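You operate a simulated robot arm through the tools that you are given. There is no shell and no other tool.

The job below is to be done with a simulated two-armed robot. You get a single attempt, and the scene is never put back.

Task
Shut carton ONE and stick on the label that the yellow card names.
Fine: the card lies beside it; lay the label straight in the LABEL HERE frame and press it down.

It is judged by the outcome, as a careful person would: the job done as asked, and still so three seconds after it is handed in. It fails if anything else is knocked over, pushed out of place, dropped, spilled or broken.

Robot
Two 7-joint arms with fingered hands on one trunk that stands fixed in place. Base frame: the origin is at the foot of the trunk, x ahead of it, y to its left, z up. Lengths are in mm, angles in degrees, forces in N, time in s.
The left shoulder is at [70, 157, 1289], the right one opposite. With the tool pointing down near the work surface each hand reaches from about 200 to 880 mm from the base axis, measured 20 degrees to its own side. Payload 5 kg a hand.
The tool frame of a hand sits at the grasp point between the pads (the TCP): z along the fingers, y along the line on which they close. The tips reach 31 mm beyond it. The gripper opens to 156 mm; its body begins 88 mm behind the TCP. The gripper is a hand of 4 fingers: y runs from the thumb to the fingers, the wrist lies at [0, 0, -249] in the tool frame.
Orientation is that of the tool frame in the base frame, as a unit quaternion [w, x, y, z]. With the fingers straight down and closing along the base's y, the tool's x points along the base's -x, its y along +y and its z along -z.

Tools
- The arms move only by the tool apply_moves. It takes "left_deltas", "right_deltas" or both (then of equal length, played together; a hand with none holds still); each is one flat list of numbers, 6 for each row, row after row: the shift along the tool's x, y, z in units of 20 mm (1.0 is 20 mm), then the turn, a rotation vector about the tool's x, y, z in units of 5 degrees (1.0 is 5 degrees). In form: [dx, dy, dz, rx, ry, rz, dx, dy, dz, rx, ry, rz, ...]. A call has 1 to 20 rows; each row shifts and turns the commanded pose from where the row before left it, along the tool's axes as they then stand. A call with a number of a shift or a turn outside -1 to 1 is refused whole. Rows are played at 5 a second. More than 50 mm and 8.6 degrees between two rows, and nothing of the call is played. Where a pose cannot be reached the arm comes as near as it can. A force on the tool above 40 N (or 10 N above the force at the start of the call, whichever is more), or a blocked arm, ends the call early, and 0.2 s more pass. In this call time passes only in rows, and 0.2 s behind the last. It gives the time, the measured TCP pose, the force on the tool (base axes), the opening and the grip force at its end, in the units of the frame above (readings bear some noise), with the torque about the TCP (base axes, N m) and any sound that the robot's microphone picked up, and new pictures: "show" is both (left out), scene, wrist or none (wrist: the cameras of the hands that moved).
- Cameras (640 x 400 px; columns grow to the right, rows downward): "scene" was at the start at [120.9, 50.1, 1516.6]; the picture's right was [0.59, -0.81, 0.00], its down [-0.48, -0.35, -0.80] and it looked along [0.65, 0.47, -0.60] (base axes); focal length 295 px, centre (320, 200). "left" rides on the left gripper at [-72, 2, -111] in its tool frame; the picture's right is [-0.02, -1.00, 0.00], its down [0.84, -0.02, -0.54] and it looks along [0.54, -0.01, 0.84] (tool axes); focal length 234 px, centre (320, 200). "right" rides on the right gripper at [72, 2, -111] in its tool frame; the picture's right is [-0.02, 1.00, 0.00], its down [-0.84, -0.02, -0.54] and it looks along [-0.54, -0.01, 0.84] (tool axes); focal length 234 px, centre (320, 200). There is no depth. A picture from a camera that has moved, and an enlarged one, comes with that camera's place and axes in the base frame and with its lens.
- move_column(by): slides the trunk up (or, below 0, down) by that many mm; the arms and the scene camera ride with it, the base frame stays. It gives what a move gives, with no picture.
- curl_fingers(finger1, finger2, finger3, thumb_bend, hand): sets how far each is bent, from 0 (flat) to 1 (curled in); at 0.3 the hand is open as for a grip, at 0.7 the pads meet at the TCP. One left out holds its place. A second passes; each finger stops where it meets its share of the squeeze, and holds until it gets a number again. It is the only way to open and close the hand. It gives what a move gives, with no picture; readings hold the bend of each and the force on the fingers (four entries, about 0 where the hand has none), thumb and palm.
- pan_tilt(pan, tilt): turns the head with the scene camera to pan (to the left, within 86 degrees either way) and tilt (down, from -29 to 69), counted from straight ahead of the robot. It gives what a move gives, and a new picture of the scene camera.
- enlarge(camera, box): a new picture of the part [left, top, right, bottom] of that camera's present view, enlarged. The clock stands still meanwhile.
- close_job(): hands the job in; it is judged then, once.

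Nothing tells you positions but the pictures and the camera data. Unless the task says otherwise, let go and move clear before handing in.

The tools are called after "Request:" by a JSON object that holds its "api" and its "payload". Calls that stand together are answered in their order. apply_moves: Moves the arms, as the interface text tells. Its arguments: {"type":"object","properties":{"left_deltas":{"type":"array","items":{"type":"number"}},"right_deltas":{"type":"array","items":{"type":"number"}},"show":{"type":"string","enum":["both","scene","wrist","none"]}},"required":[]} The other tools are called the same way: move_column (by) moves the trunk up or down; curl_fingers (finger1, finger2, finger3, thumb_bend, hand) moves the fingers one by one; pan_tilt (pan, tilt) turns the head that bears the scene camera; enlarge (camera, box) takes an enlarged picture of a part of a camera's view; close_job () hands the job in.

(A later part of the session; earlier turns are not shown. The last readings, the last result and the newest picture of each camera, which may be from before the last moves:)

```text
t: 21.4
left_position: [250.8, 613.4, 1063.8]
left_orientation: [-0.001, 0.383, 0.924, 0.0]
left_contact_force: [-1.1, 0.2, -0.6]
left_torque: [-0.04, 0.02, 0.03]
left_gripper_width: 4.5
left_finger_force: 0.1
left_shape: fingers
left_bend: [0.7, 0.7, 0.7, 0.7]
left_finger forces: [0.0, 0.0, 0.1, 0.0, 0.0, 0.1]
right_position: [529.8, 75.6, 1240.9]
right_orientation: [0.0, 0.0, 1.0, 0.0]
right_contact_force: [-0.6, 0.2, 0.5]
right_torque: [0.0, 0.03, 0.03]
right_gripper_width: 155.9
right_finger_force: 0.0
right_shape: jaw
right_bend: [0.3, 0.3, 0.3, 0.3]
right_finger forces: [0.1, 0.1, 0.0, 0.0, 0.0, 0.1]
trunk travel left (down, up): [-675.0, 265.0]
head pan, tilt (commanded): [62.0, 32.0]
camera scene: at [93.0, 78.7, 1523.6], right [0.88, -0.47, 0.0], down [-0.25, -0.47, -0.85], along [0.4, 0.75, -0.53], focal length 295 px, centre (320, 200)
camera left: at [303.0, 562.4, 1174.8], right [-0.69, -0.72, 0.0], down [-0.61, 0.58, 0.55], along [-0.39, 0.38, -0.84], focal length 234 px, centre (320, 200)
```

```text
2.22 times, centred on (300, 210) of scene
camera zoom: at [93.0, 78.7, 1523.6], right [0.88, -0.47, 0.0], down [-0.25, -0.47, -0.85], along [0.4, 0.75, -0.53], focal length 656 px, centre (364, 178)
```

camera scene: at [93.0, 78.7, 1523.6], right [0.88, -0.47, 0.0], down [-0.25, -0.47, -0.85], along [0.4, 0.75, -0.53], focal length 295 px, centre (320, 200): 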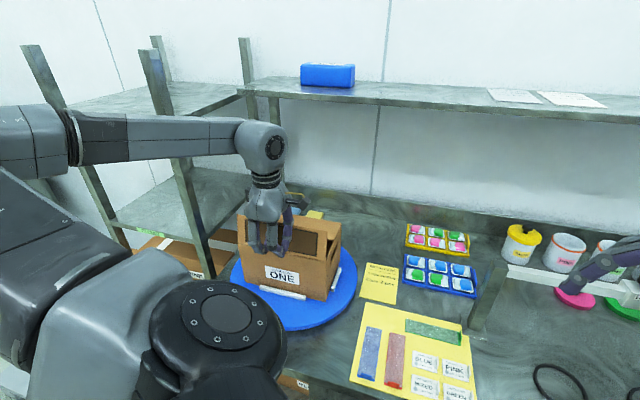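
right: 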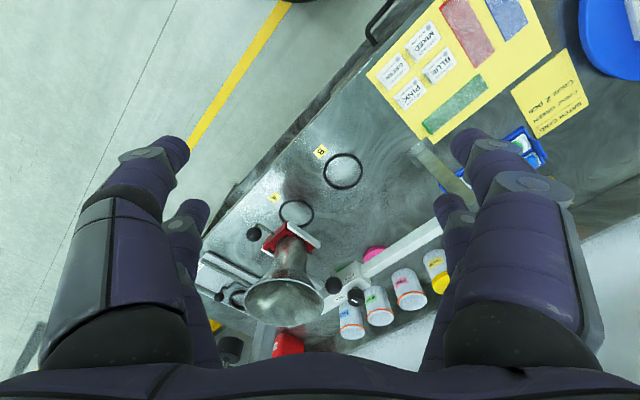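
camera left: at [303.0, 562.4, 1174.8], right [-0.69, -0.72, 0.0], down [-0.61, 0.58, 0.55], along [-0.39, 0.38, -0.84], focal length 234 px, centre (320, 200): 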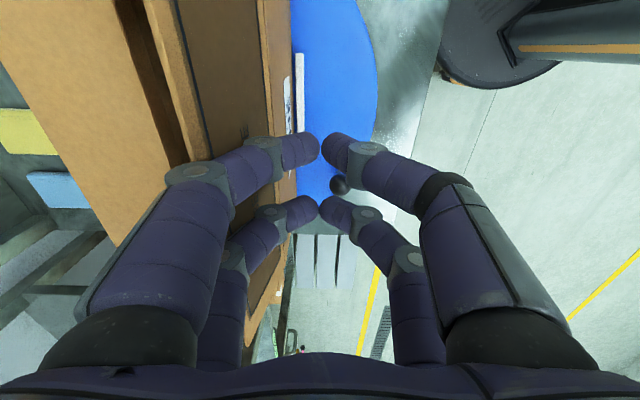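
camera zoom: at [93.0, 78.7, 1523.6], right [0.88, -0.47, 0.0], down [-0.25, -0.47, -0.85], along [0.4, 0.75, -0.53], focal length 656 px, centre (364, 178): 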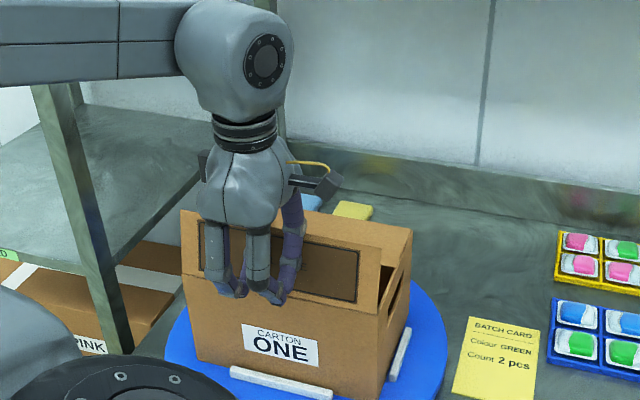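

The front flap is moving inward with negligible force. I'll continue over and down.

Request:
{"api": "apply_moves", "payload": {"left_deltas": [0, 0.9, 0, 0, 0, 0, 0, 0.6, 0.4, 0, 0, 0, 0, 0.6, 0.4, 0, 0, 0, 0, 0.5, 0.4, 0, 0, 0], "show": "both"}}

Request:
{"api": "enlarge", "payload": {"camera": "scene", "box": [200, 120, 400, 300]}}

```text
t: 22.4
left_position: [286.5, 649.7, 1040.6]
left_orientation: [0.0, 0.383, 0.924, 0.0]
left_contact_force: [0.2, -0.1, 0.1]
left_torque: [-0.01, -0.01, -0.01]
left_gripper_width: 3.8
left_finger_force: 0.0
left_shape: fingers
left_bend: [0.7, 0.7, 0.7, 0.7]
left_finger forces: [0.0, 0.0, 0.1, 0.1, 0.1, 0.0]
right_position: [531.6, 74.9, 1241.7]
right_orientation: [0.0, 0.0, 1.0, 0.001]
right_contact_force: [1.1, -0.1, -0.2]
right_torque: [0.0, 0.04, 0.0]
right_gripper_width: 155.6
right_finger_force: 0.0
right_shape: jaw
right_bend: [0.3, 0.3, 0.3, 0.3]
right_finger forces: [0.0, 0.0, 0.0, 0.0, 0.0, 0.0]
trunk travel left (down, up): [-675.0, 265.0]
head pan, tilt (commanded): [62.0, 32.0]
camera scene: at [93.1, 78.9, 1523.6], right [0.88, -0.47, 0.0], down [-0.25, -0.47, -0.85], along [0.4, 0.75, -0.53], focal length 295 px, centre (320, 200)
camera left: at [339.1, 599.6, 1151.4], right [-0.69, -0.72, 0.0], down [-0.61, 0.58, 0.55], along [-0.4, 0.38, -0.84], focal length 234 px, centre (320, 200)
```

scene: 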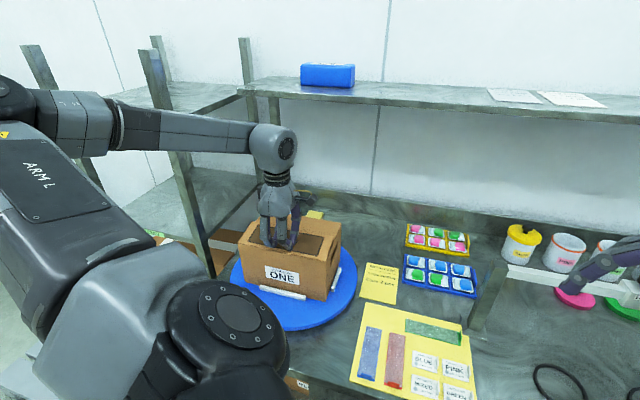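
left: 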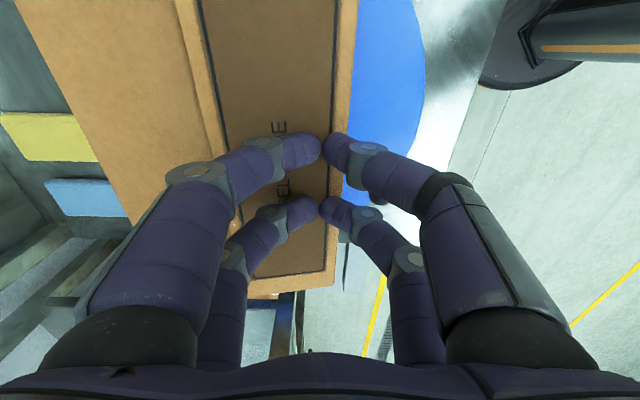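

```text
2.22 times, centred on (300, 210) of scene
camera zoom: at [93.1, 78.9, 1523.6], right [0.88, -0.47, 0.0], down [-0.25, -0.47, -0.85], along [0.4, 0.75, -0.53], focal length 656 px, centre (364, 178)
```

zoom: 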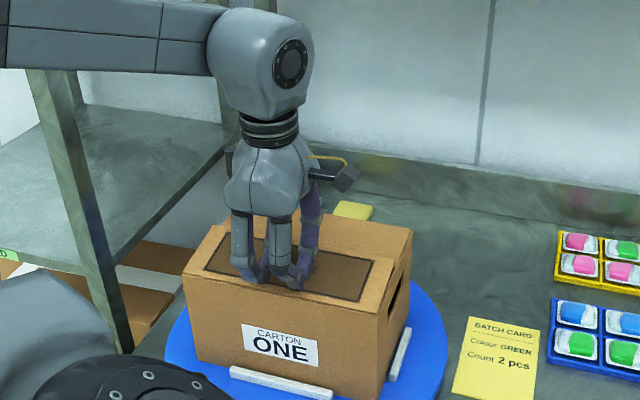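

The front flap is nearly flat. I'll slide forward a little and press it down.

Request:
{"api": "apply_moves", "payload": {"left_deltas": [0, 0.7, 0.1, 0, 0, 0, 0, 0.7, 0.2, 0, 0, 0, 0, 0, 0.15, 0, 0, 0], "show": "both"}}

Request:
{"api": "enlarge", "payload": {"camera": "scene", "box": [200, 120, 400, 300]}}

```text
t: 23.2
left_position: [304.9, 670.1, 1036.8]
left_orientation: [0.001, 0.383, 0.924, 0.002]
left_contact_force: [-2.4, -2.7, 16.2]
left_torque: [-0.17, 0.06, -0.04]
left_gripper_width: 4.1
left_finger_force: 8.3
left_shape: fingers
left_bend: [0.7, 0.7, 0.7, 0.7]
left_finger forces: [1.7, 2.1, 4.1, 0.0, 8.6, 0.1]
right_position: [527.9, 71.3, 1242.5]
right_orientation: [0.001, 0.0, 1.0, 0.001]
right_contact_force: [0.0, 0.0, 0.1]
right_torque: [-0.03, 0.02, -0.01]
right_gripper_width: 155.8
right_finger_force: 0.1
right_shape: jaw
right_bend: [0.3, 0.3, 0.3, 0.3]
right_finger forces: [0.1, 0.0, 0.1, 0.1, 0.0, 0.0]
trunk travel left (down, up): [-675.0, 265.0]
head pan, tilt (commanded): [62.0, 32.0]
camera scene: at [90.7, 76.1, 1524.2], right [0.88, -0.47, 0.0], down [-0.25, -0.47, -0.85], along [0.4, 0.75, -0.53], focal length 295 px, centre (320, 200)
camera left: at [357.5, 618.5, 1146.8], right [-0.69, -0.72, 0.0], down [-0.61, 0.58, 0.54], along [-0.39, 0.38, -0.84], focal length 234 px, centre (320, 200)
```

scene: 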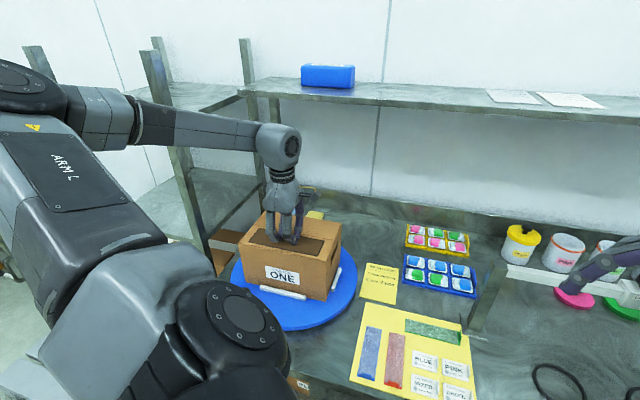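
left: 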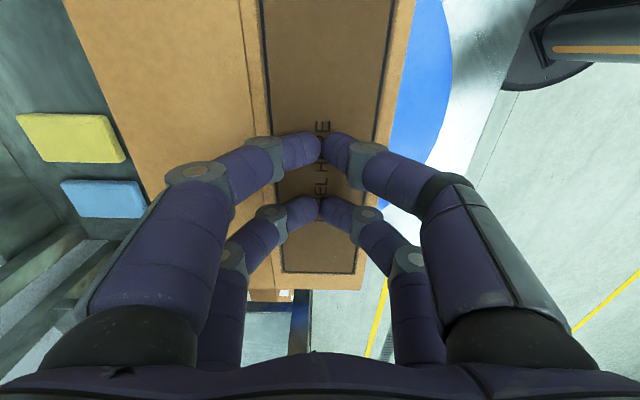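

```text
2.22 times, centred on (300, 210) of scene
camera zoom: at [90.7, 76.1, 1524.2], right [0.88, -0.47, 0.0], down [-0.25, -0.47, -0.85], along [0.4, 0.75, -0.53], focal length 656 px, centre (364, 178)
```

zoom: 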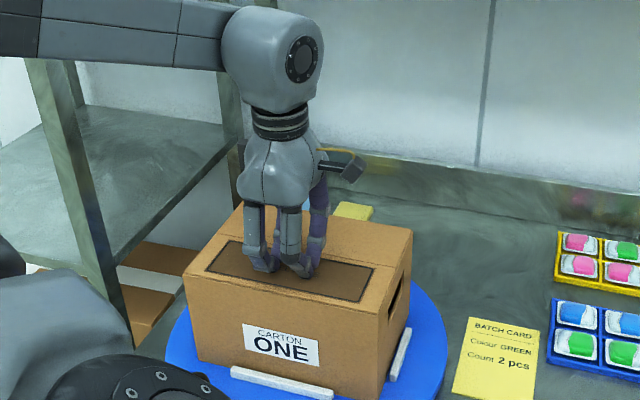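

The front flap reads as pressed down, at about 16 N. I'll lift straight up and check that both flaps stay shut.

Request:
{"api": "apply_moves", "payload": {"left_deltas": [0, 0, -0.5, 0, 0, 0, 0, 0, -1, 0, 0, 0, 0, 0, -1, 0, 0, 0, 0, 0, -1, 0, 0, 0, 0, 0, -1, 0, 0, 0, 0, 0, -1, 0, 0, 0, 0, 0, -1, 0, 0, 0, 0, 0, -1, 0, 0, 0], "show": "both"}}

Request:
{"api": "enlarge", "payload": {"camera": "scene", "box": [220, 190, 370, 320]}}

Request:
{"api": "enlarge", "payload": {"camera": "left", "box": [120, 0, 480, 300]}}

```text
t: 25.0
left_position: [304.1, 668.6, 1183.7]
left_orientation: [0.0, 0.382, 0.924, 0.0]
left_contact_force: [-0.1, -1.1, 0.1]
left_torque: [0.04, -0.02, 0.03]
left_gripper_width: 4.1
left_finger_force: 0.1
left_shape: fingers
left_bend: [0.7, 0.7, 0.7, 0.7]
left_finger forces: [0.1, 0.0, 0.1, 0.1, 0.0, 0.1]
right_position: [529.0, 74.4, 1242.2]
right_orientation: [0.0, 0.001, 1.0, 0.0]
right_contact_force: [-0.7, -0.2, -0.1]
right_torque: [0.03, 0.03, 0.01]
right_gripper_width: 155.8
right_finger_force: 0.1
right_shape: jaw
right_bend: [0.3, 0.3, 0.3, 0.3]
right_finger forces: [0.0, 0.1, 0.0, 0.1, 0.0, 0.0]
trunk travel left (down, up): [-675.0, 265.0]
head pan, tilt (commanded): [62.0, 32.0]
camera scene: at [92.0, 77.6, 1523.8], right [0.88, -0.47, 0.0], down [-0.25, -0.47, -0.85], along [0.4, 0.75, -0.53], focal length 295 px, centre (320, 200)
camera left: at [357.4, 618.6, 1295.1], right [-0.69, -0.72, 0.0], down [-0.61, 0.58, 0.54], along [-0.39, 0.38, -0.84], focal length 234 px, centre (320, 200)
```

scene: 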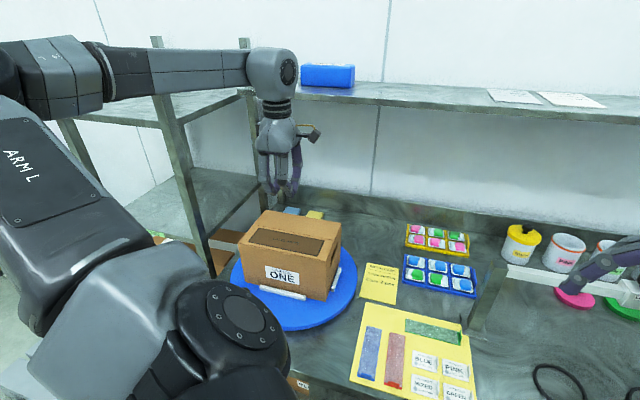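
left: 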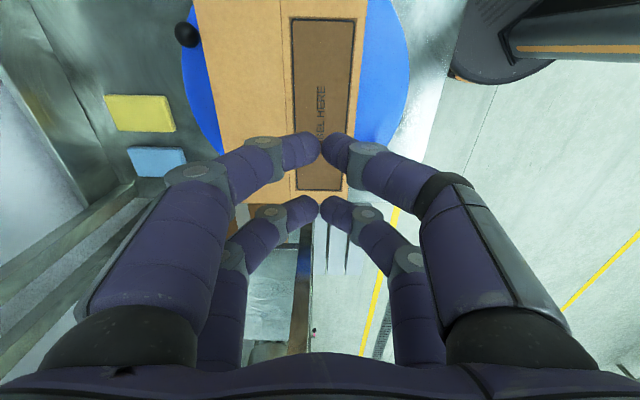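

```text
3.08 times, centred on (295, 255) of scene
camera zoom: at [92.0, 77.6, 1523.8], right [0.88, -0.47, 0.0], down [-0.25, -0.47, -0.85], along [0.4, 0.75, -0.53], focal length 908 px, centre (397, 31)
```

zoom: 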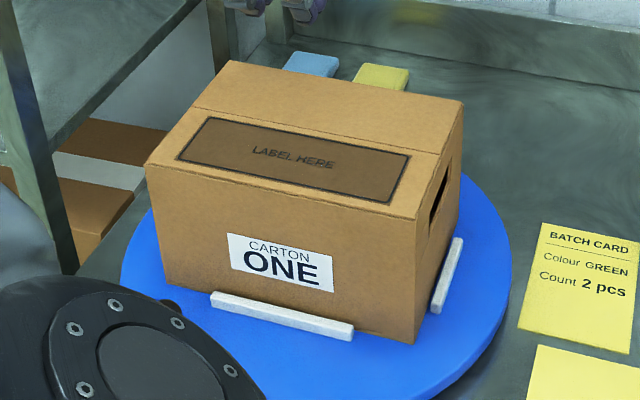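

```text
1.33 times, centred on (300, 150) of left
camera zoom: at [357.4, 618.6, 1295.1], right [-0.69, -0.72, 0.0], down [-0.61, 0.58, 0.54], along [-0.39, 0.38, -0.84], focal length 312 px, centre (347, 267)
```

zoom: 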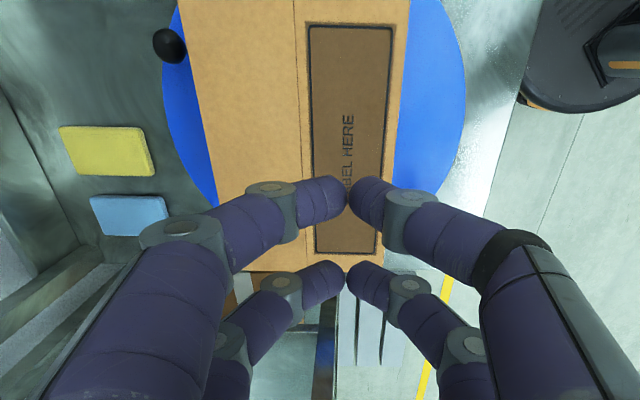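

The carton is shut and both flaps lie flat. The LABEL HERE frame is centred near (304, 669.5), z≈1003, measures about 195×63 mm and is turned −45°. Next I'll look closely at the GREEN label and its tab.

Request:
{"api": "pan_tilt", "payload": {"pan": 25, "tilt": 52}}

Request:
{"api": "enlarge", "payload": {"camera": "scene", "box": [240, 150, 340, 230]}}

Request:
{"api": "enlarge", "payload": {"camera": "right", "box": [360, 10, 480, 110]}}

```text
t: 26.1
left_position: [304.7, 669.9, 1183.4]
left_orientation: [0.0, 0.382, 0.924, 0.0]
left_contact_force: [0.3, 1.0, -0.8]
left_torque: [-0.01, -0.01, -0.02]
left_gripper_width: 4.1
left_finger_force: 0.1
left_shape: fingers
left_bend: [0.7, 0.7, 0.7, 0.7]
left_finger forces: [0.0, 0.1, 0.0, 0.1, 0.0, 0.0]
right_position: [529.7, 72.2, 1241.9]
right_orientation: [0.0, 0.0, 1.0, 0.001]
right_contact_force: [-0.3, -0.1, 0.6]
right_torque: [0.01, -0.01, 0.03]
right_gripper_width: 155.9
right_finger_force: 0.1
right_shape: jaw
right_bend: [0.3, 0.3, 0.3, 0.3]
right_finger forces: [0.0, 0.0, 0.0, 0.0, 0.0, 0.1]
trunk travel left (down, up): [-675.0, 265.0]
head pan, tilt (commanded): [25.0, 52.0]
camera scene: at [118.2, 30.9, 1494.7], right [0.42, -0.91, 0.0], down [-0.71, -0.33, -0.62], along [0.56, 0.26, -0.79], focal length 295 px, centre (320, 200)
```

scene: 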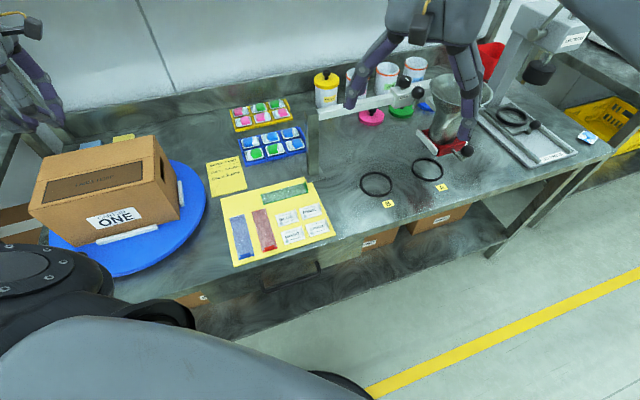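

```text
5.00 times, centred on (290, 190) of scene
camera zoom: at [118.2, 30.9, 1494.7], right [0.42, -0.91, 0.0], down [-0.71, -0.33, -0.62], along [0.56, 0.26, -0.79], focal length 1476 px, centre (470, 250)
```

zoom: 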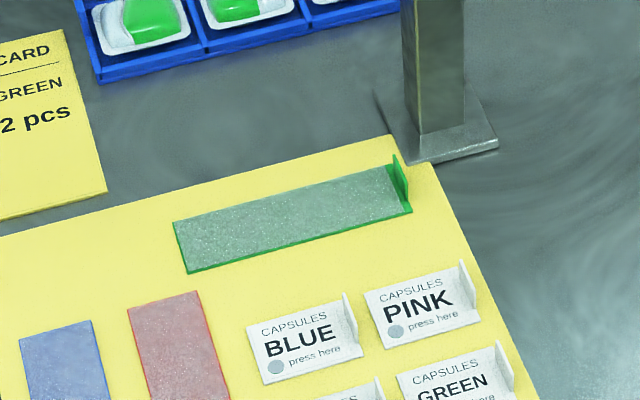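

```text
4.00 times, centred on (420, 60) of right
camera zoom: at [458.1, 75.8, 1352.5], right [0.02, 1.0, 0.0], down [0.84, -0.02, 0.55], along [0.55, -0.01, -0.84], focal length 937 px, centre (-80, 760)
```

zoom: 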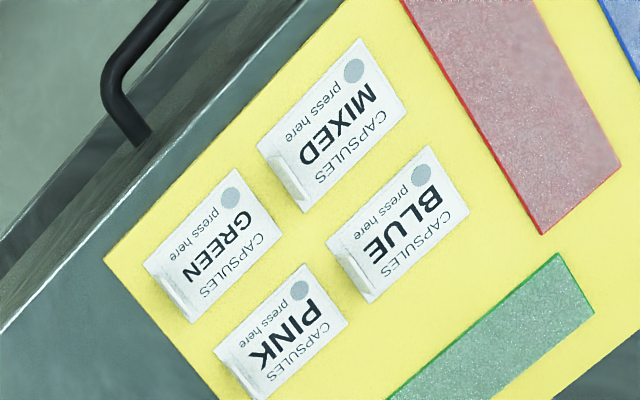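

Request:
{"api": "enlarge", "payload": {"camera": "scene", "box": [270, 195, 350, 250]}}

Request:
{"api": "enlarge", "payload": {"camera": "right", "box": [370, 40, 440, 95]}}

```text
7.27 times, centred on (310, 222) of scene
camera zoom: at [118.2, 30.9, 1494.7], right [0.42, -0.91, 0.0], down [-0.71, -0.33, -0.62], along [0.56, 0.26, -0.79], focal length 2147 px, centre (393, 36)
```

zoom: 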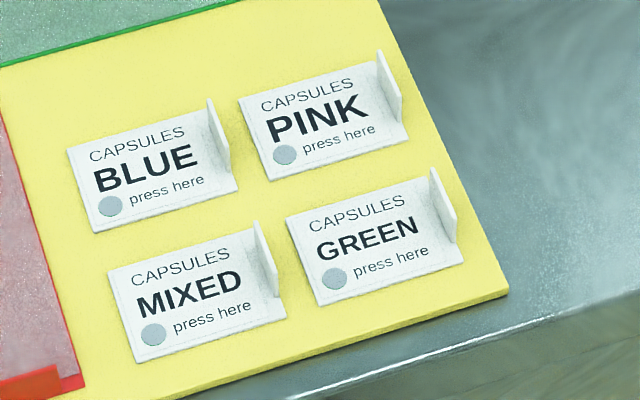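

```text
7.27 times, centred on (405, 68) of right
camera zoom: at [458.1, 75.8, 1352.5], right [0.02, 1.0, 0.0], down [0.84, -0.02, 0.55], along [0.55, -0.01, -0.84], focal length 1703 px, centre (-298, 1164)
```

zoom: 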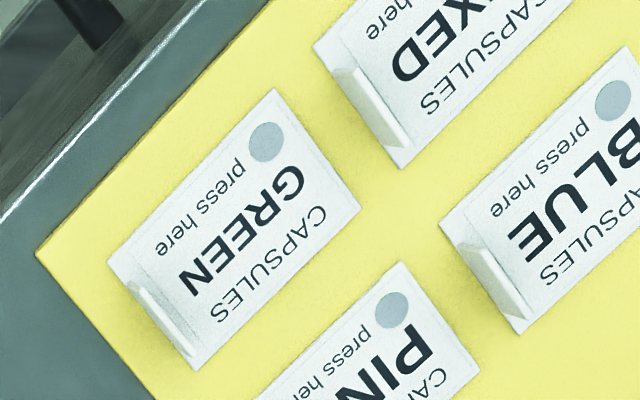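

I can see the GREEN label clearly. It is about 55×40 mm, lies at −45° and is centred near (504, 220), with a standing tab just inside its right end. I'll zoom further on the tab.

Request:
{"api": "enlarge", "payload": {"camera": "right", "box": [380, 65, 412, 93]}}

Request:
{"api": "enlarge", "payload": {"camera": "scene", "box": [302, 212, 342, 238]}}

```text
14.29 times, centred on (396, 79) of right
camera zoom: at [458.1, 75.8, 1352.5], right [0.02, 1.0, 0.0], down [0.84, -0.02, 0.55], along [0.55, -0.01, -0.84], focal length 3345 px, centre (-766, 1929)
```

zoom: 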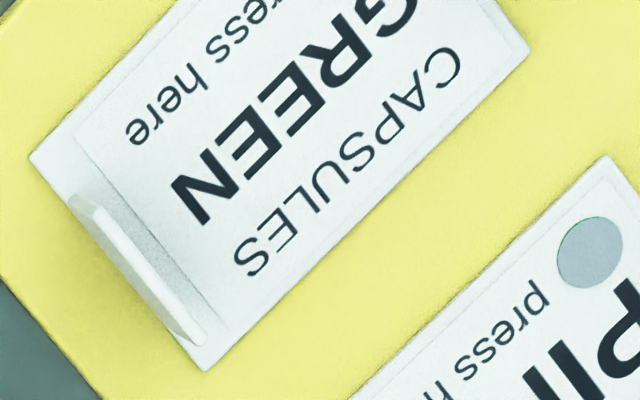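

```text
15.38 times, centred on (322, 225) of scene
camera zoom: at [118.2, 30.9, 1494.7], right [0.42, -0.91, 0.0], down [-0.71, -0.33, -0.62], along [0.56, 0.26, -0.79], focal length 4542 px, centre (289, -185)
```

zoom: 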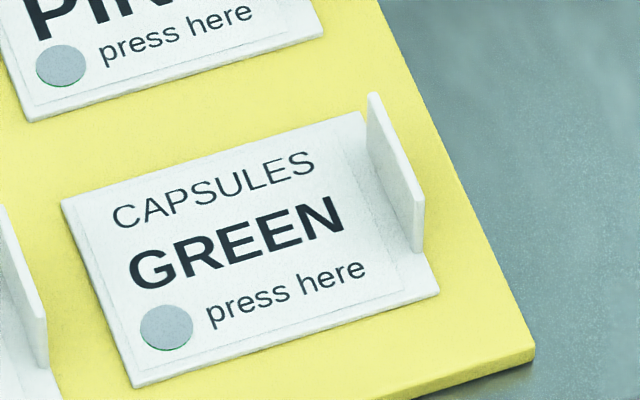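

The tab is about 24 mm long and 18 mm high, standing at the label's right edge near (522.5, 201). I'll turn the left hand so it closes across the tab, and at the same time move the right hand away from the label area, over the free floor.

Request:
{"api": "apply_moves", "payload": {"left_deltas": [0, 0, 0, 0, 0, -0.9, 0, 0, 0, 0, 0, -0.9, 0, 0, 0, 0, 0, -0.9, 0, 0, 0, 0, 0, -0.9, 0, 0, 0, 0, 0, -0.9, 0, 0, 0, 0, 0, -0.9, 0, 0, 0, 0, 0, -0.9, 0, 0, 0, 0, 0, -0.9, 0, 0, 0, 0, 0, -0.9, 0, 0, 0, 0, 0, -0.9, 0, 0, 0, 0, 0, -0.9, 0, 0, 0, 0, 0, -0.9, 0, 0, 0, 0, 0, -0.9, 0, 0, 0, 0, 0, -0.9, 0, 0, 0, 0, 0, -0.9, 0, 0, 0, 0, 0, -0.9, 0, 0, 0, 0, 0, -0.9, 0, 0, 0, 0, 0, -0.9, 0, 0, 0, 0, 0, -0.9, 0, 0, 0, 0, 0, -0.9], "right_deltas": [0, -0.4, 0, 0, 0, 0, 0, -0.4, 0, 0, 0, 0, 0, -0.4, 0, 0, 0, 0, 0, -0.4, 0, 0, 0, 0, 0, -0.4, 0, 0, 0, 0, 0, -0.4, 0, 0, 0, 0, 0, -0.4, 0, 0, 0, 0, 0, -0.4, 0, 0, 0, 0, 0, -0.4, 0, 0, 0, 0, 0, -0.4, 0, 0, 0, 0, 0, -0.4, 0, 0, 0, 0, 0, -0.4, 0, 0, 0, 0, 0, -0.4, 0, 0, 0, 0, 0, -0.4, 0, 0, 0, 0, 0, -0.4, 0, 0, 0, 0, 0, -0.4, 0, 0, 0, 0, 0, -0.4, 0, 0, 0, 0, 0, -0.4, 0, 0, 0, 0, 0, -0.4, 0, 0, 0, 0, 0, -0.4, 0, 0, 0, 0], "show": "both"}}

```text
t: 30.3
left_position: [305.6, 670.6, 1182.1]
left_orientation: [0.0, -0.384, 0.923, 0.0]
left_contact_force: [0.1, -0.6, -0.2]
left_torque: [0.03, 0.04, 0.0]
left_gripper_width: 4.1
left_finger_force: 0.0
left_shape: fingers
left_bend: [0.7, 0.7, 0.7, 0.7]
left_finger forces: [0.1, 0.0, 0.0, 0.0, 0.1, 0.0]
right_position: [530.2, -85.9, 1243.4]
right_orientation: [0.001, 0.0, 1.0, 0.0]
right_contact_force: [0.5, 0.7, -0.1]
right_torque: [-0.03, -0.01, 0.0]
right_gripper_width: 156.0
right_finger_force: 0.1
right_shape: jaw
right_bend: [0.3, 0.3, 0.3, 0.3]
right_finger forces: [0.0, 0.1, 0.1, 0.0, 0.1, 0.0]
trunk travel left (down, up): [-675.0, 265.0]
head pan, tilt (commanded): [25.0, 52.0]
camera scene: at [118.0, 30.1, 1494.7], right [0.42, -0.91, 0.0], down [-0.71, -0.33, -0.62], along [0.56, 0.26, -0.79], focal length 295 px, centre (320, 200)
camera right: at [458.3, -84.5, 1354.0], right [0.02, 1.0, 0.0], down [0.84, -0.02, 0.55], along [0.55, -0.01, -0.84], focal length 234 px, centre (320, 200)
camera left: at [355.4, 721.5, 1293.5], right [0.73, -0.69, 0.0], down [-0.58, -0.61, 0.54], along [-0.38, -0.39, -0.84], focal length 234 px, centre (320, 200)
```

scene: 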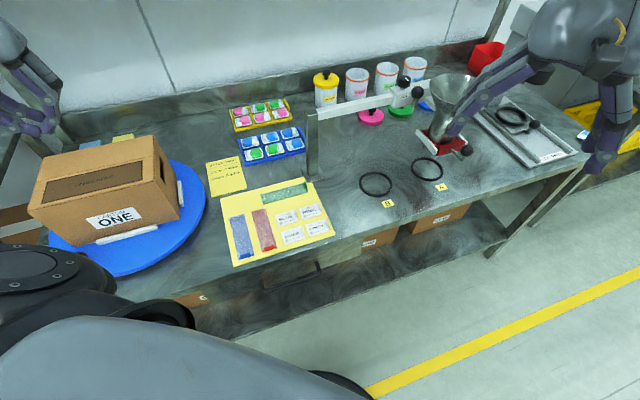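
right: 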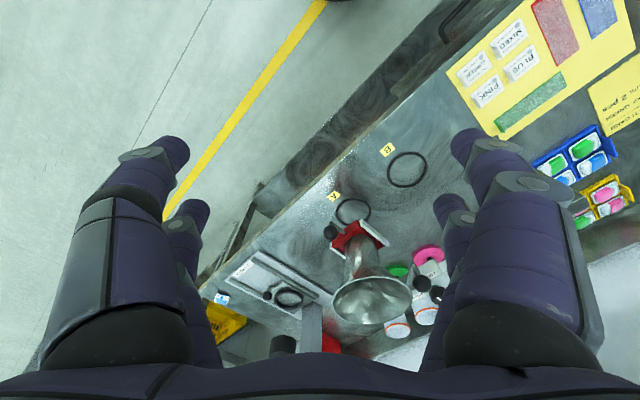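
left: 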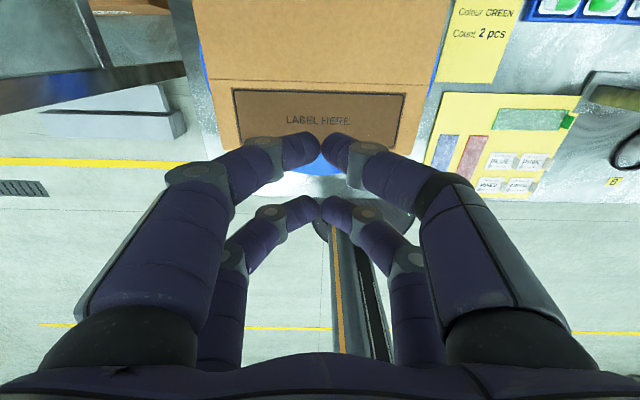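

The right hand is clear and the left hand is turned. I'll carry the left hand across at height toward the labels.

Request:
{"api": "apply_moves", "payload": {"left_deltas": [0.38, -0.95, 0, 0, 0, 0, 0.38, -0.95, 0, 0, 0, 0, 0.38, -0.95, 0, 0, 0, 0, 0.38, -0.95, 0, 0, 0, 0, 0.38, -0.95, 0, 0, 0, 0, 0.38, -0.95, 0, 0, 0, 0, 0.38, -0.95, 0, 0, 0, 0, 0.38, -0.95, 0, 0, 0, 0, 0.38, -0.95, 0, 0, 0, 0, 0.38, -0.95, 0, 0, 0, 0, 0.38, -0.95, 0, 0, 0, 0, 0.38, -0.95, 0, 0, 0, 0, 0.38, -0.95, 0, 0, 0, 0, 0.38, -0.95, 0, 0, 0, 0, 0.38, -0.95, 0, 0, 0, 0, 0.38, -0.95, 0, 0, 0, 0, 0.38, -0.95, 0, 0, 0, 0, 0.38, -0.95, 0, 0, 0, 0, 0.38, -0.95, 0, 0, 0, 0, 0.38, -0.95, 0, 0, 0, 0], "show": "both"}}

```text
t: 34.5
left_position: [465.8, 290.0, 1182.7]
left_orientation: [0.0, -0.382, 0.924, 0.001]
left_contact_force: [0.0, -0.6, 0.2]
left_torque: [0.04, 0.06, 0.02]
left_gripper_width: 4.2
left_finger_force: 0.0
left_shape: fingers
left_bend: [0.7, 0.7, 0.7, 0.7]
left_finger forces: [0.0, 0.0, 0.0, 0.1, 0.0, 0.0]
right_position: [531.1, -87.0, 1242.6]
right_orientation: [0.001, -0.001, 1.0, 0.001]
right_contact_force: [-0.1, -0.1, 0.7]
right_torque: [0.0, 0.01, -0.03]
right_gripper_width: 155.9
right_finger_force: 0.1
right_shape: jaw
right_bend: [0.3, 0.3, 0.3, 0.3]
right_finger forces: [0.0, 0.0, 0.1, 0.0, 0.0, 0.0]
trunk travel left (down, up): [-675.0, 265.0]
head pan, tilt (commanded): [25.0, 52.0]
camera scene: at [119.1, 29.2, 1494.6], right [0.42, -0.91, 0.0], down [-0.71, -0.33, -0.62], along [0.56, 0.26, -0.79], focal length 295 px, centre (320, 200)
camera left: at [516.6, 341.5, 1293.2], right [0.72, -0.69, 0.0], down [-0.58, -0.61, 0.54], along [-0.38, -0.39, -0.84], focal length 234 px, centre (320, 200)
```

scene: 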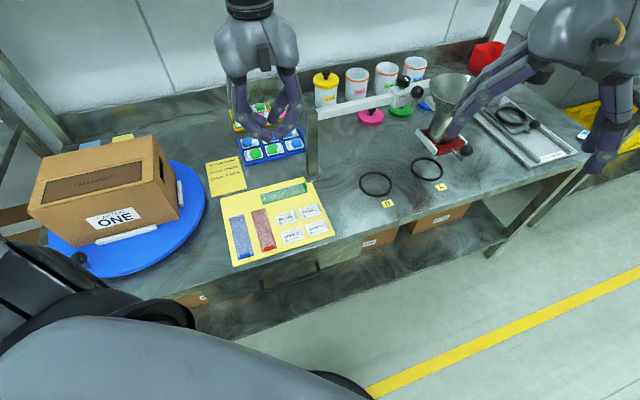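
left: 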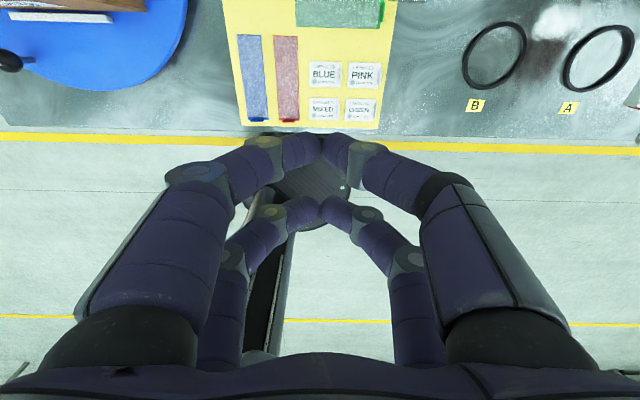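

The labels are in view and upright in the wrist camera. I'll move to a hover above the GREEN label's tab.

Request:
{"api": "apply_moves", "payload": {"left_deltas": [0.164, -0.396, 0.97, 0, 0, 0, 0.164, -0.396, 0.97, 0, 0, 0, 0.164, -0.396, 0.97, 0, 0, 0, 0.164, -0.396, 0.97, 0, 0, 0, 0.164, -0.396, 0.97, 0, 0, 0, 0.164, -0.396, 0.97, 0, 0, 0, 0.164, -0.396, 0.97, 0, 0, 0, 0.164, -0.396, 0.97, 0, 0, 0, 0.164, -0.396, 0.97, 0, 0, 0, 0.164, -0.396, 0.97, 0, 0, 0, 0.164, -0.396, 0.97, 0, 0, 0, 0.164, -0.396, 0.97, 0, 0, 0, 0.164, -0.396, 0.97, 0, 0, 0], "show": "both"}}

Request:
{"api": "enlarge", "payload": {"camera": "left", "box": [200, 40, 440, 200]}}

```text
t: 37.3
left_position: [508.8, 189.6, 929.8]
left_orientation: [-0.001, -0.383, 0.924, 0.002]
left_contact_force: [-0.1, 0.2, 0.2]
left_torque: [0.01, 0.0, 0.0]
left_gripper_width: 4.2
left_finger_force: 0.1
left_shape: fingers
left_bend: [0.7, 0.7, 0.7, 0.7]
left_finger forces: [0.0, 0.0, 0.0, 0.0, 0.0, 0.0]
right_position: [530.3, -86.7, 1242.3]
right_orientation: [0.001, 0.0, 1.0, 0.0]
right_contact_force: [0.6, -0.7, -0.7]
right_torque: [0.01, 0.04, 0.0]
right_gripper_width: 155.8
right_finger_force: 0.0
right_shape: jaw
right_bend: [0.3, 0.3, 0.3, 0.3]
right_finger forces: [0.0, 0.0, 0.0, 0.0, 0.0, 0.0]
trunk travel left (down, up): [-675.0, 265.0]
head pan, tilt (commanded): [25.0, 52.0]
camera scene: at [119.3, 29.9, 1494.6], right [0.42, -0.91, 0.0], down [-0.71, -0.33, -0.62], along [0.56, 0.26, -0.79], focal length 295 px, centre (320, 200)
camera left: at [559.2, 241.6, 1040.9], right [0.72, -0.69, 0.0], down [-0.58, -0.61, 0.54], along [-0.38, -0.39, -0.84], focal length 234 px, centre (320, 200)
```

scene: 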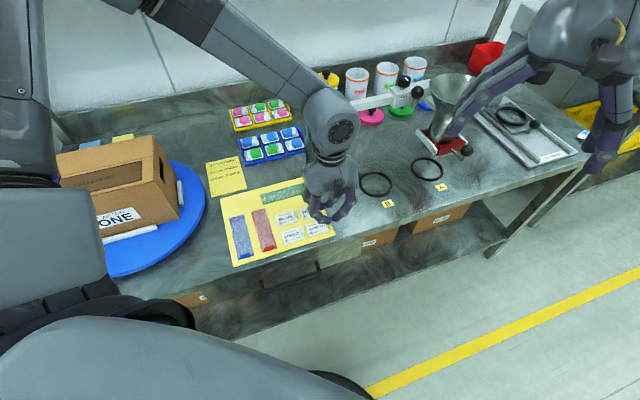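
left: 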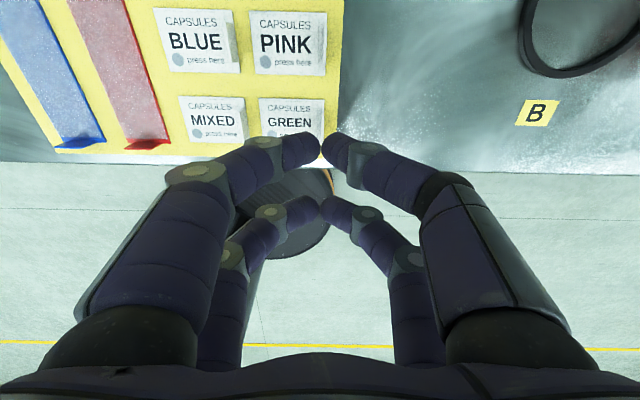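

```text
2.50 times, centred on (320, 120) of left
camera zoom: at [559.2, 241.6, 1040.9], right [0.72, -0.69, 0.0], down [-0.58, -0.61, 0.54], along [-0.38, -0.39, -0.84], focal length 585 px, centre (320, 400)
```

zoom: 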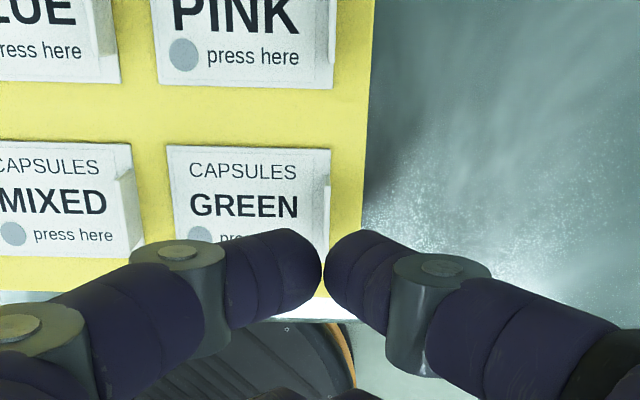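

The wrist view puts the tab about 16 mm ahead of the TCP and almost on the closing line. Before going down I'll find out which digits form the camera-side pair by opening two of them.

Request:
{"api": "curl_fingers", "payload": {"hand": "left", "finger1": 0.58, "thumb_bend": 0.58}}

Request:
{"api": "enlarge", "payload": {"camera": "left", "box": [120, 60, 520, 310]}}

```text
t: 38.3
left_position: [507.8, 191.4, 930.3]
left_orientation: [0.0, -0.383, 0.924, 0.0]
left_contact_force: [0.0, 0.0, -1.1]
left_torque: [-0.02, 0.02, 0.04]
left_gripper_width: 52.6
left_finger_force: 0.0
left_shape: fingers
left_bend: [0.57, 0.7, 0.7, 0.57]
left_finger forces: [0.0, 0.1, 0.0, 0.0, 0.0, 0.0]
right_position: [530.0, -85.9, 1243.1]
right_orientation: [0.001, 0.0, 1.0, 0.001]
right_contact_force: [-0.3, -0.7, -1.1]
right_torque: [-0.02, -0.01, -0.02]
right_gripper_width: 155.9
right_finger_force: 0.1
right_shape: jaw
right_bend: [0.3, 0.3, 0.3, 0.3]
right_finger forces: [0.0, 0.0, 0.0, 0.1, 0.0, 0.1]
trunk travel left (down, up): [-675.0, 265.0]
head pan, tilt (commanded): [25.0, 52.0]
```

```text
1.60 times, centred on (320, 185) of left
camera zoom: at [558.5, 242.2, 1041.1], right [0.72, -0.69, 0.0], down [-0.58, -0.61, 0.54], along [-0.38, -0.39, -0.84], focal length 375 px, centre (320, 224)
```

zoom: 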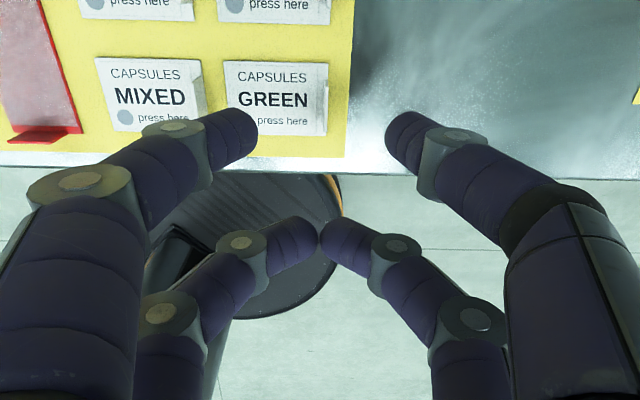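

Finger1 and the thumb are the camera-side pair, so they will grip the tab. I'll zoom in on the tab to fine-tune the alignment.

Request:
{"api": "enlarge", "payload": {"camera": "left", "box": [250, 85, 370, 165]}}

```text
5.00 times, centred on (310, 125) of left
camera zoom: at [558.5, 242.2, 1041.1], right [0.72, -0.69, 0.0], down [-0.58, -0.61, 0.54], along [-0.38, -0.39, -0.84], focal length 1171 px, centre (370, 575)
```

zoom: 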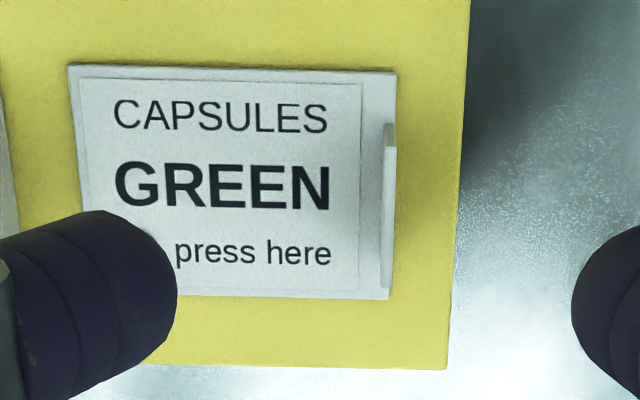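

The tab measures about 23×18 mm, centred 15 mm ahead and 2 mm right of the TCP. I'll narrow the opening, shift so finger1 and the thumb are centred on the tab, and descend most of the way.

Request:
{"api": "curl_fingers", "payload": {"hand": "left", "finger1": 0.62, "thumb_bend": 0.62}}

Request:
{"api": "apply_moves", "payload": {"left_deltas": [0.305, -0.11, 0, 0, 0, 0, 0, 0, 0.8, 0, 0, 0, 0, 0, 0.8, 0, 0, 0, 0, 0, 0.8, 0, 0, 0, 0, 0, 0.6, 0, 0, 0], "show": "wrist"}}

Request:
{"api": "enlarge", "payload": {"camera": "left", "box": [230, 70, 410, 190]}}

Request:
{"api": "enlarge", "payload": {"camera": "scene", "box": [270, 160, 370, 250]}}

```text
t: 39.3
left_position: [507.7, 190.4, 929.9]
left_orientation: [0.001, -0.382, 0.924, 0.0]
left_contact_force: [0.5, 0.3, 0.3]
left_torque: [0.0, 0.02, -0.01]
left_gripper_width: 34.3
left_finger_force: 0.2
left_shape: fingers
left_bend: [0.62, 0.7, 0.7, 0.62]
left_finger forces: [0.1, 0.0, 0.0, 0.1, 0.1, 0.1]
right_position: [530.6, -86.0, 1243.1]
right_orientation: [0.001, 0.001, 1.0, 0.0]
right_contact_force: [0.6, 0.0, -0.8]
right_torque: [0.02, 0.01, 0.01]
right_gripper_width: 156.1
right_finger_force: 0.1
right_shape: jaw
right_bend: [0.3, 0.3, 0.3, 0.3]
right_finger forces: [0.1, 0.1, 0.0, 0.0, 0.0, 0.0]
trunk travel left (down, up): [-675.0, 265.0]
head pan, tilt (commanded): [25.0, 52.0]
```

```text
t: 40.5
left_position: [506.5, 184.6, 867.6]
left_orientation: [0.001, -0.382, 0.924, 0.001]
left_contact_force: [0.5, -0.1, -0.5]
left_torque: [0.01, -0.04, 0.03]
left_gripper_width: 34.3
left_finger_force: 0.0
left_shape: fingers
left_bend: [0.62, 0.7, 0.7, 0.62]
left_finger forces: [0.1, 0.0, 0.1, 0.0, 0.1, 0.0]
right_position: [530.0, -85.2, 1243.4]
right_orientation: [0.0, 0.001, 1.0, 0.0]
right_contact_force: [-0.2, 0.6, 0.5]
right_torque: [-0.04, -0.01, 0.0]
right_gripper_width: 155.8
right_finger_force: 0.1
right_shape: jaw
right_bend: [0.3, 0.3, 0.3, 0.3]
right_finger forces: [0.0, 0.0, 0.0, 0.1, 0.0, 0.0]
trunk travel left (down, up): [-675.0, 265.0]
head pan, tilt (commanded): [25.0, 52.0]
camera left: at [557.2, 237.0, 979.4], right [0.72, -0.69, 0.0], down [-0.58, -0.61, 0.55], along [-0.38, -0.39, -0.84], focal length 234 px, centre (320, 200)
```

left: 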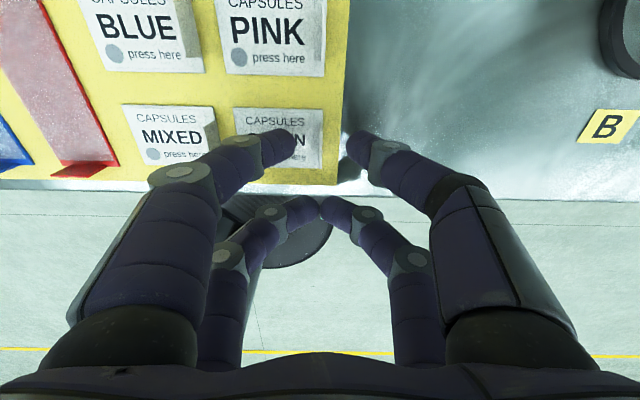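

```text
3.33 times, centred on (320, 130) of left
camera zoom: at [557.2, 237.0, 979.4], right [0.72, -0.69, 0.0], down [-0.58, -0.61, 0.55], along [-0.38, -0.39, -0.84], focal length 781 px, centre (320, 433)
```

zoom: 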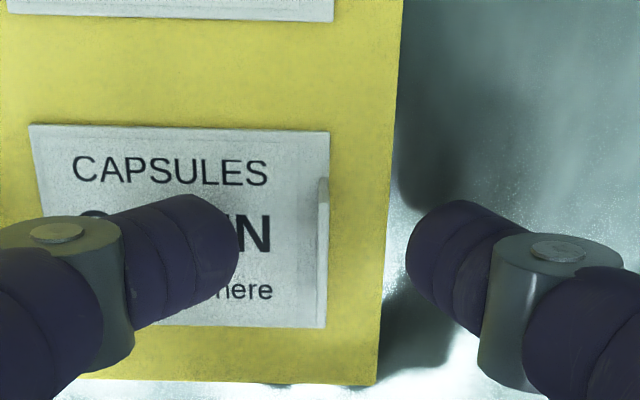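

```text
4.44 times, centred on (320, 205) of scene
camera zoom: at [118.8, 30.9, 1494.7], right [0.42, -0.91, 0.0], down [-0.71, -0.33, -0.62], along [0.56, 0.26, -0.79], focal length 1312 px, centre (320, 178)
```

zoom: 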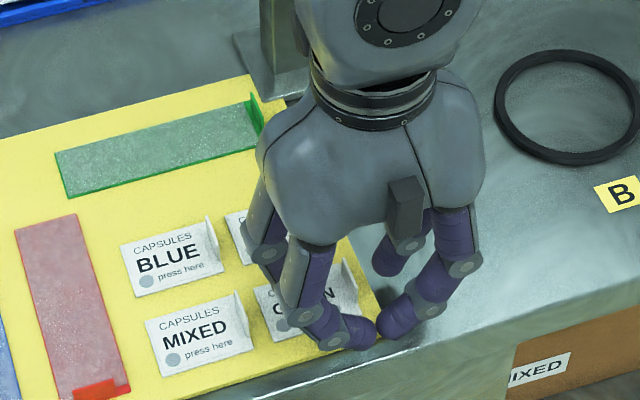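

The fingers straddle the tab centrally. I'll go down the last 10 mm slowly, watching the force.

Request:
{"api": "apply_moves", "payload": {"left_deltas": [0, 0, 0.2, 0, 0, 0, 0, 0, 0.2, 0, 0, 0], "show": "wrist"}}

Request:
{"api": "enlarge", "payload": {"camera": "left", "box": [230, 70, 410, 190]}}

Request:
{"api": "enlarge", "payload": {"camera": "scene", "box": [290, 200, 350, 250]}}

```text
t: 41.1
left_position: [506.2, 186.7, 863.9]
left_orientation: [0.002, -0.383, 0.924, -0.001]
left_contact_force: [-0.1, 5.2, 19.8]
left_torque: [0.8, 0.07, 0.02]
left_gripper_width: 34.3
left_finger_force: 10.0
left_shape: fingers
left_bend: [0.6, 0.7, 0.7, 0.62]
left_finger forces: [19.7, 0.0, 0.1, 0.1, 0.1, 0.1]
right_position: [528.3, -86.8, 1246.0]
right_orientation: [0.002, 0.0, 1.0, 0.001]
right_contact_force: [-0.3, -0.1, -0.3]
right_torque: [0.02, 0.05, -0.01]
right_gripper_width: 156.0
right_finger_force: 0.0
right_shape: jaw
right_bend: [0.3, 0.3, 0.3, 0.3]
right_finger forces: [0.0, 0.0, 0.0, 0.0, 0.0, 0.1]
trunk travel left (down, up): [-675.0, 265.0]
head pan, tilt (commanded): [25.0, 52.0]
camera left: at [555.9, 236.5, 975.3], right [0.72, -0.69, 0.0], down [-0.58, -0.61, 0.54], along [-0.37, -0.39, -0.84], focal length 234 px, centre (320, 200)
```

left: 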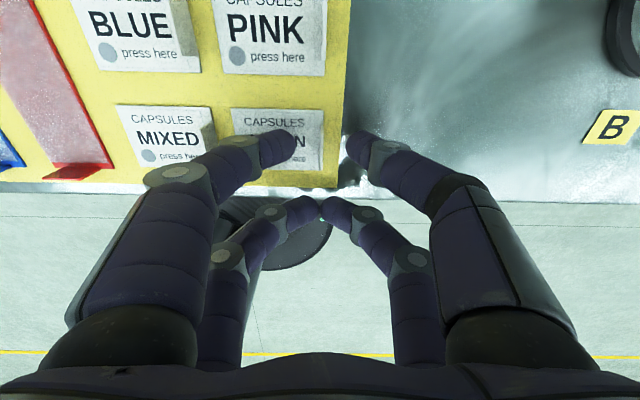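

```text
3.33 times, centred on (320, 130) of left
camera zoom: at [555.9, 236.5, 975.3], right [0.72, -0.69, 0.0], down [-0.58, -0.61, 0.54], along [-0.37, -0.39, -0.84], focal length 781 px, centre (320, 433)
```

zoom: 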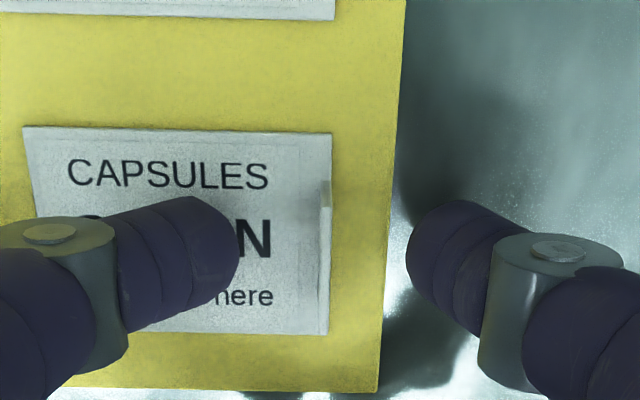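

```text
8.00 times, centred on (320, 225) of scene
camera zoom: at [115.6, 30.4, 1495.4], right [0.42, -0.91, 0.0], down [-0.71, -0.33, -0.62], along [0.56, 0.26, -0.79], focal length 2362 px, centre (320, 0)
```

zoom: 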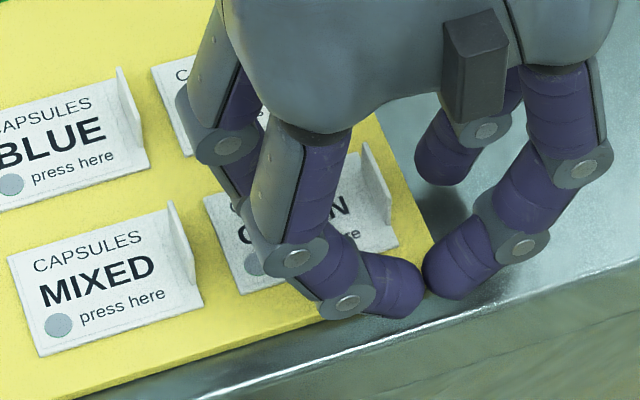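

Finger1 touched the label at TCP z≈864 because the half-open fingers reach lower than the closed ones. I'll back up a little, narrow the gap and try again.

Request:
{"api": "apply_moves", "payload": {"left_deltas": [0, 0, -0.4, 0, 0, 0], "show": "none"}}

Request:
{"api": "curl_fingers", "payload": {"hand": "left", "finger1": 0.67, "thumb_bend": 0.67}}

Request:
{"api": "enlarge", "payload": {"camera": "left", "box": [230, 70, 410, 190]}}

Request:
{"api": "enlarge", "payload": {"camera": "scene", "box": [290, 200, 350, 250]}}

```text
t: 41.5
left_position: [505.9, 184.6, 868.0]
left_orientation: [-0.001, -0.383, 0.924, 0.0]
left_contact_force: [0.3, 0.3, 0.4]
left_torque: [0.02, 0.0, 0.02]
left_gripper_width: 33.8
left_finger_force: 0.0
left_shape: fingers
left_bend: [0.62, 0.7, 0.7, 0.62]
left_finger forces: [0.1, 0.0, 0.0, 0.0, 0.0, 0.0]
right_position: [531.3, -86.3, 1242.3]
right_orientation: [0.0, 0.001, 1.0, 0.001]
right_contact_force: [-0.3, -0.2, -0.2]
right_torque: [-0.03, -0.07, -0.04]
right_gripper_width: 155.9
right_finger_force: 0.0
right_shape: jaw
right_bend: [0.3, 0.3, 0.3, 0.3]
right_finger forces: [0.0, 0.0, 0.1, 0.1, 0.0, 0.0]
trunk travel left (down, up): [-675.0, 265.0]
head pan, tilt (commanded): [25.0, 52.0]
```

```text
t: 42.5
left_position: [505.8, 184.8, 869.4]
left_orientation: [0.0, -0.383, 0.924, -0.001]
left_contact_force: [-0.2, 0.1, -0.4]
left_torque: [0.01, 0.02, 0.0]
left_gripper_width: 15.9
left_finger_force: 0.0
left_shape: fingers
left_bend: [0.67, 0.7, 0.7, 0.67]
left_finger forces: [0.0, 0.0, 0.1, 0.0, 0.0, 0.0]
right_position: [530.5, -85.6, 1243.2]
right_orientation: [0.001, 0.0, 1.0, -0.001]
right_contact_force: [0.8, 0.3, 0.1]
right_torque: [-0.02, -0.01, -0.02]
right_gripper_width: 155.8
right_finger_force: 0.0
right_shape: jaw
right_bend: [0.3, 0.3, 0.3, 0.3]
right_finger forces: [0.0, 0.0, 0.0, 0.0, 0.0, 0.0]
trunk travel left (down, up): [-675.0, 265.0]
head pan, tilt (commanded): [25.0, 52.0]
```

```text
3.33 times, centred on (320, 130) of left
camera zoom: at [556.5, 236.5, 980.4], right [0.72, -0.69, 0.0], down [-0.58, -0.61, 0.54], along [-0.38, -0.39, -0.84], focal length 781 px, centre (320, 433)
```

zoom: 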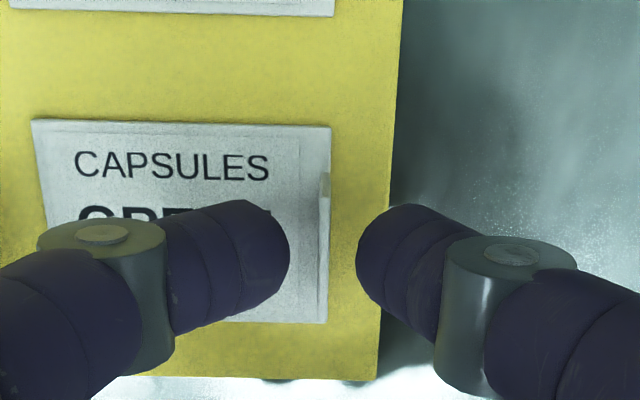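

```text
8.00 times, centred on (320, 225) of scene
camera zoom: at [118.6, 30.6, 1494.7], right [0.42, -0.91, 0.0], down [-0.71, -0.33, -0.62], along [0.56, 0.26, -0.79], focal length 2362 px, centre (320, 0)
```

zoom: 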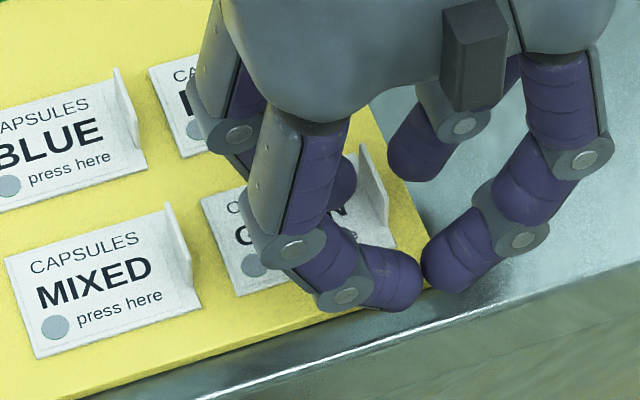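

The gap is now about 12–16 mm around the tab. I'll lower in 3 mm steps, watching for contact.

Request:
{"api": "apply_moves", "payload": {"left_deltas": [0, 0, 0.2, 0, 0, 0], "show": "none"}}

Request:
{"api": "apply_moves", "payload": {"left_deltas": [0, 0, 0.15, 0, 0, 0], "show": "none"}}

```text
t: 42.9
left_position: [506.9, 184.2, 866.6]
left_orientation: [0.001, -0.383, 0.924, 0.0]
left_contact_force: [-0.7, 0.6, 0.1]
left_torque: [-0.01, -0.01, -0.01]
left_gripper_width: 15.6
left_finger_force: 0.0
left_shape: fingers
left_bend: [0.67, 0.7, 0.7, 0.67]
left_finger forces: [0.0, 0.0, 0.0, 0.0, 0.1, 0.0]
right_position: [530.8, -86.2, 1242.5]
right_orientation: [0.001, -0.001, 1.0, 0.0]
right_contact_force: [0.1, 0.2, 0.0]
right_torque: [0.02, -0.03, -0.02]
right_gripper_width: 156.0
right_finger_force: 0.0
right_shape: jaw
right_bend: [0.3, 0.3, 0.3, 0.3]
right_finger forces: [0.1, 0.0, 0.0, 0.1, 0.0, 0.0]
trunk travel left (down, up): [-675.0, 265.0]
head pan, tilt (commanded): [25.0, 52.0]
```

```text
t: 43.3
left_position: [505.8, 184.6, 863.5]
left_orientation: [0.0, -0.383, 0.924, 0.001]
left_contact_force: [-1.3, 0.1, 0.5]
left_torque: [-0.05, -0.01, 0.0]
left_gripper_width: 15.6
left_finger_force: 0.0
left_shape: fingers
left_bend: [0.67, 0.7, 0.7, 0.67]
left_finger forces: [0.0, 0.1, 0.0, 0.0, 0.0, 0.0]
right_position: [530.9, -86.1, 1243.8]
right_orientation: [0.001, 0.0, 1.0, -0.001]
right_contact_force: [0.3, 0.2, 0.1]
right_torque: [0.01, 0.01, 0.0]
right_gripper_width: 155.9
right_finger_force: 0.0
right_shape: jaw
right_bend: [0.3, 0.3, 0.3, 0.3]
right_finger forces: [0.1, 0.0, 0.0, 0.1, 0.1, 0.1]
trunk travel left (down, up): [-675.0, 265.0]
head pan, tilt (commanded): [25.0, 52.0]
```

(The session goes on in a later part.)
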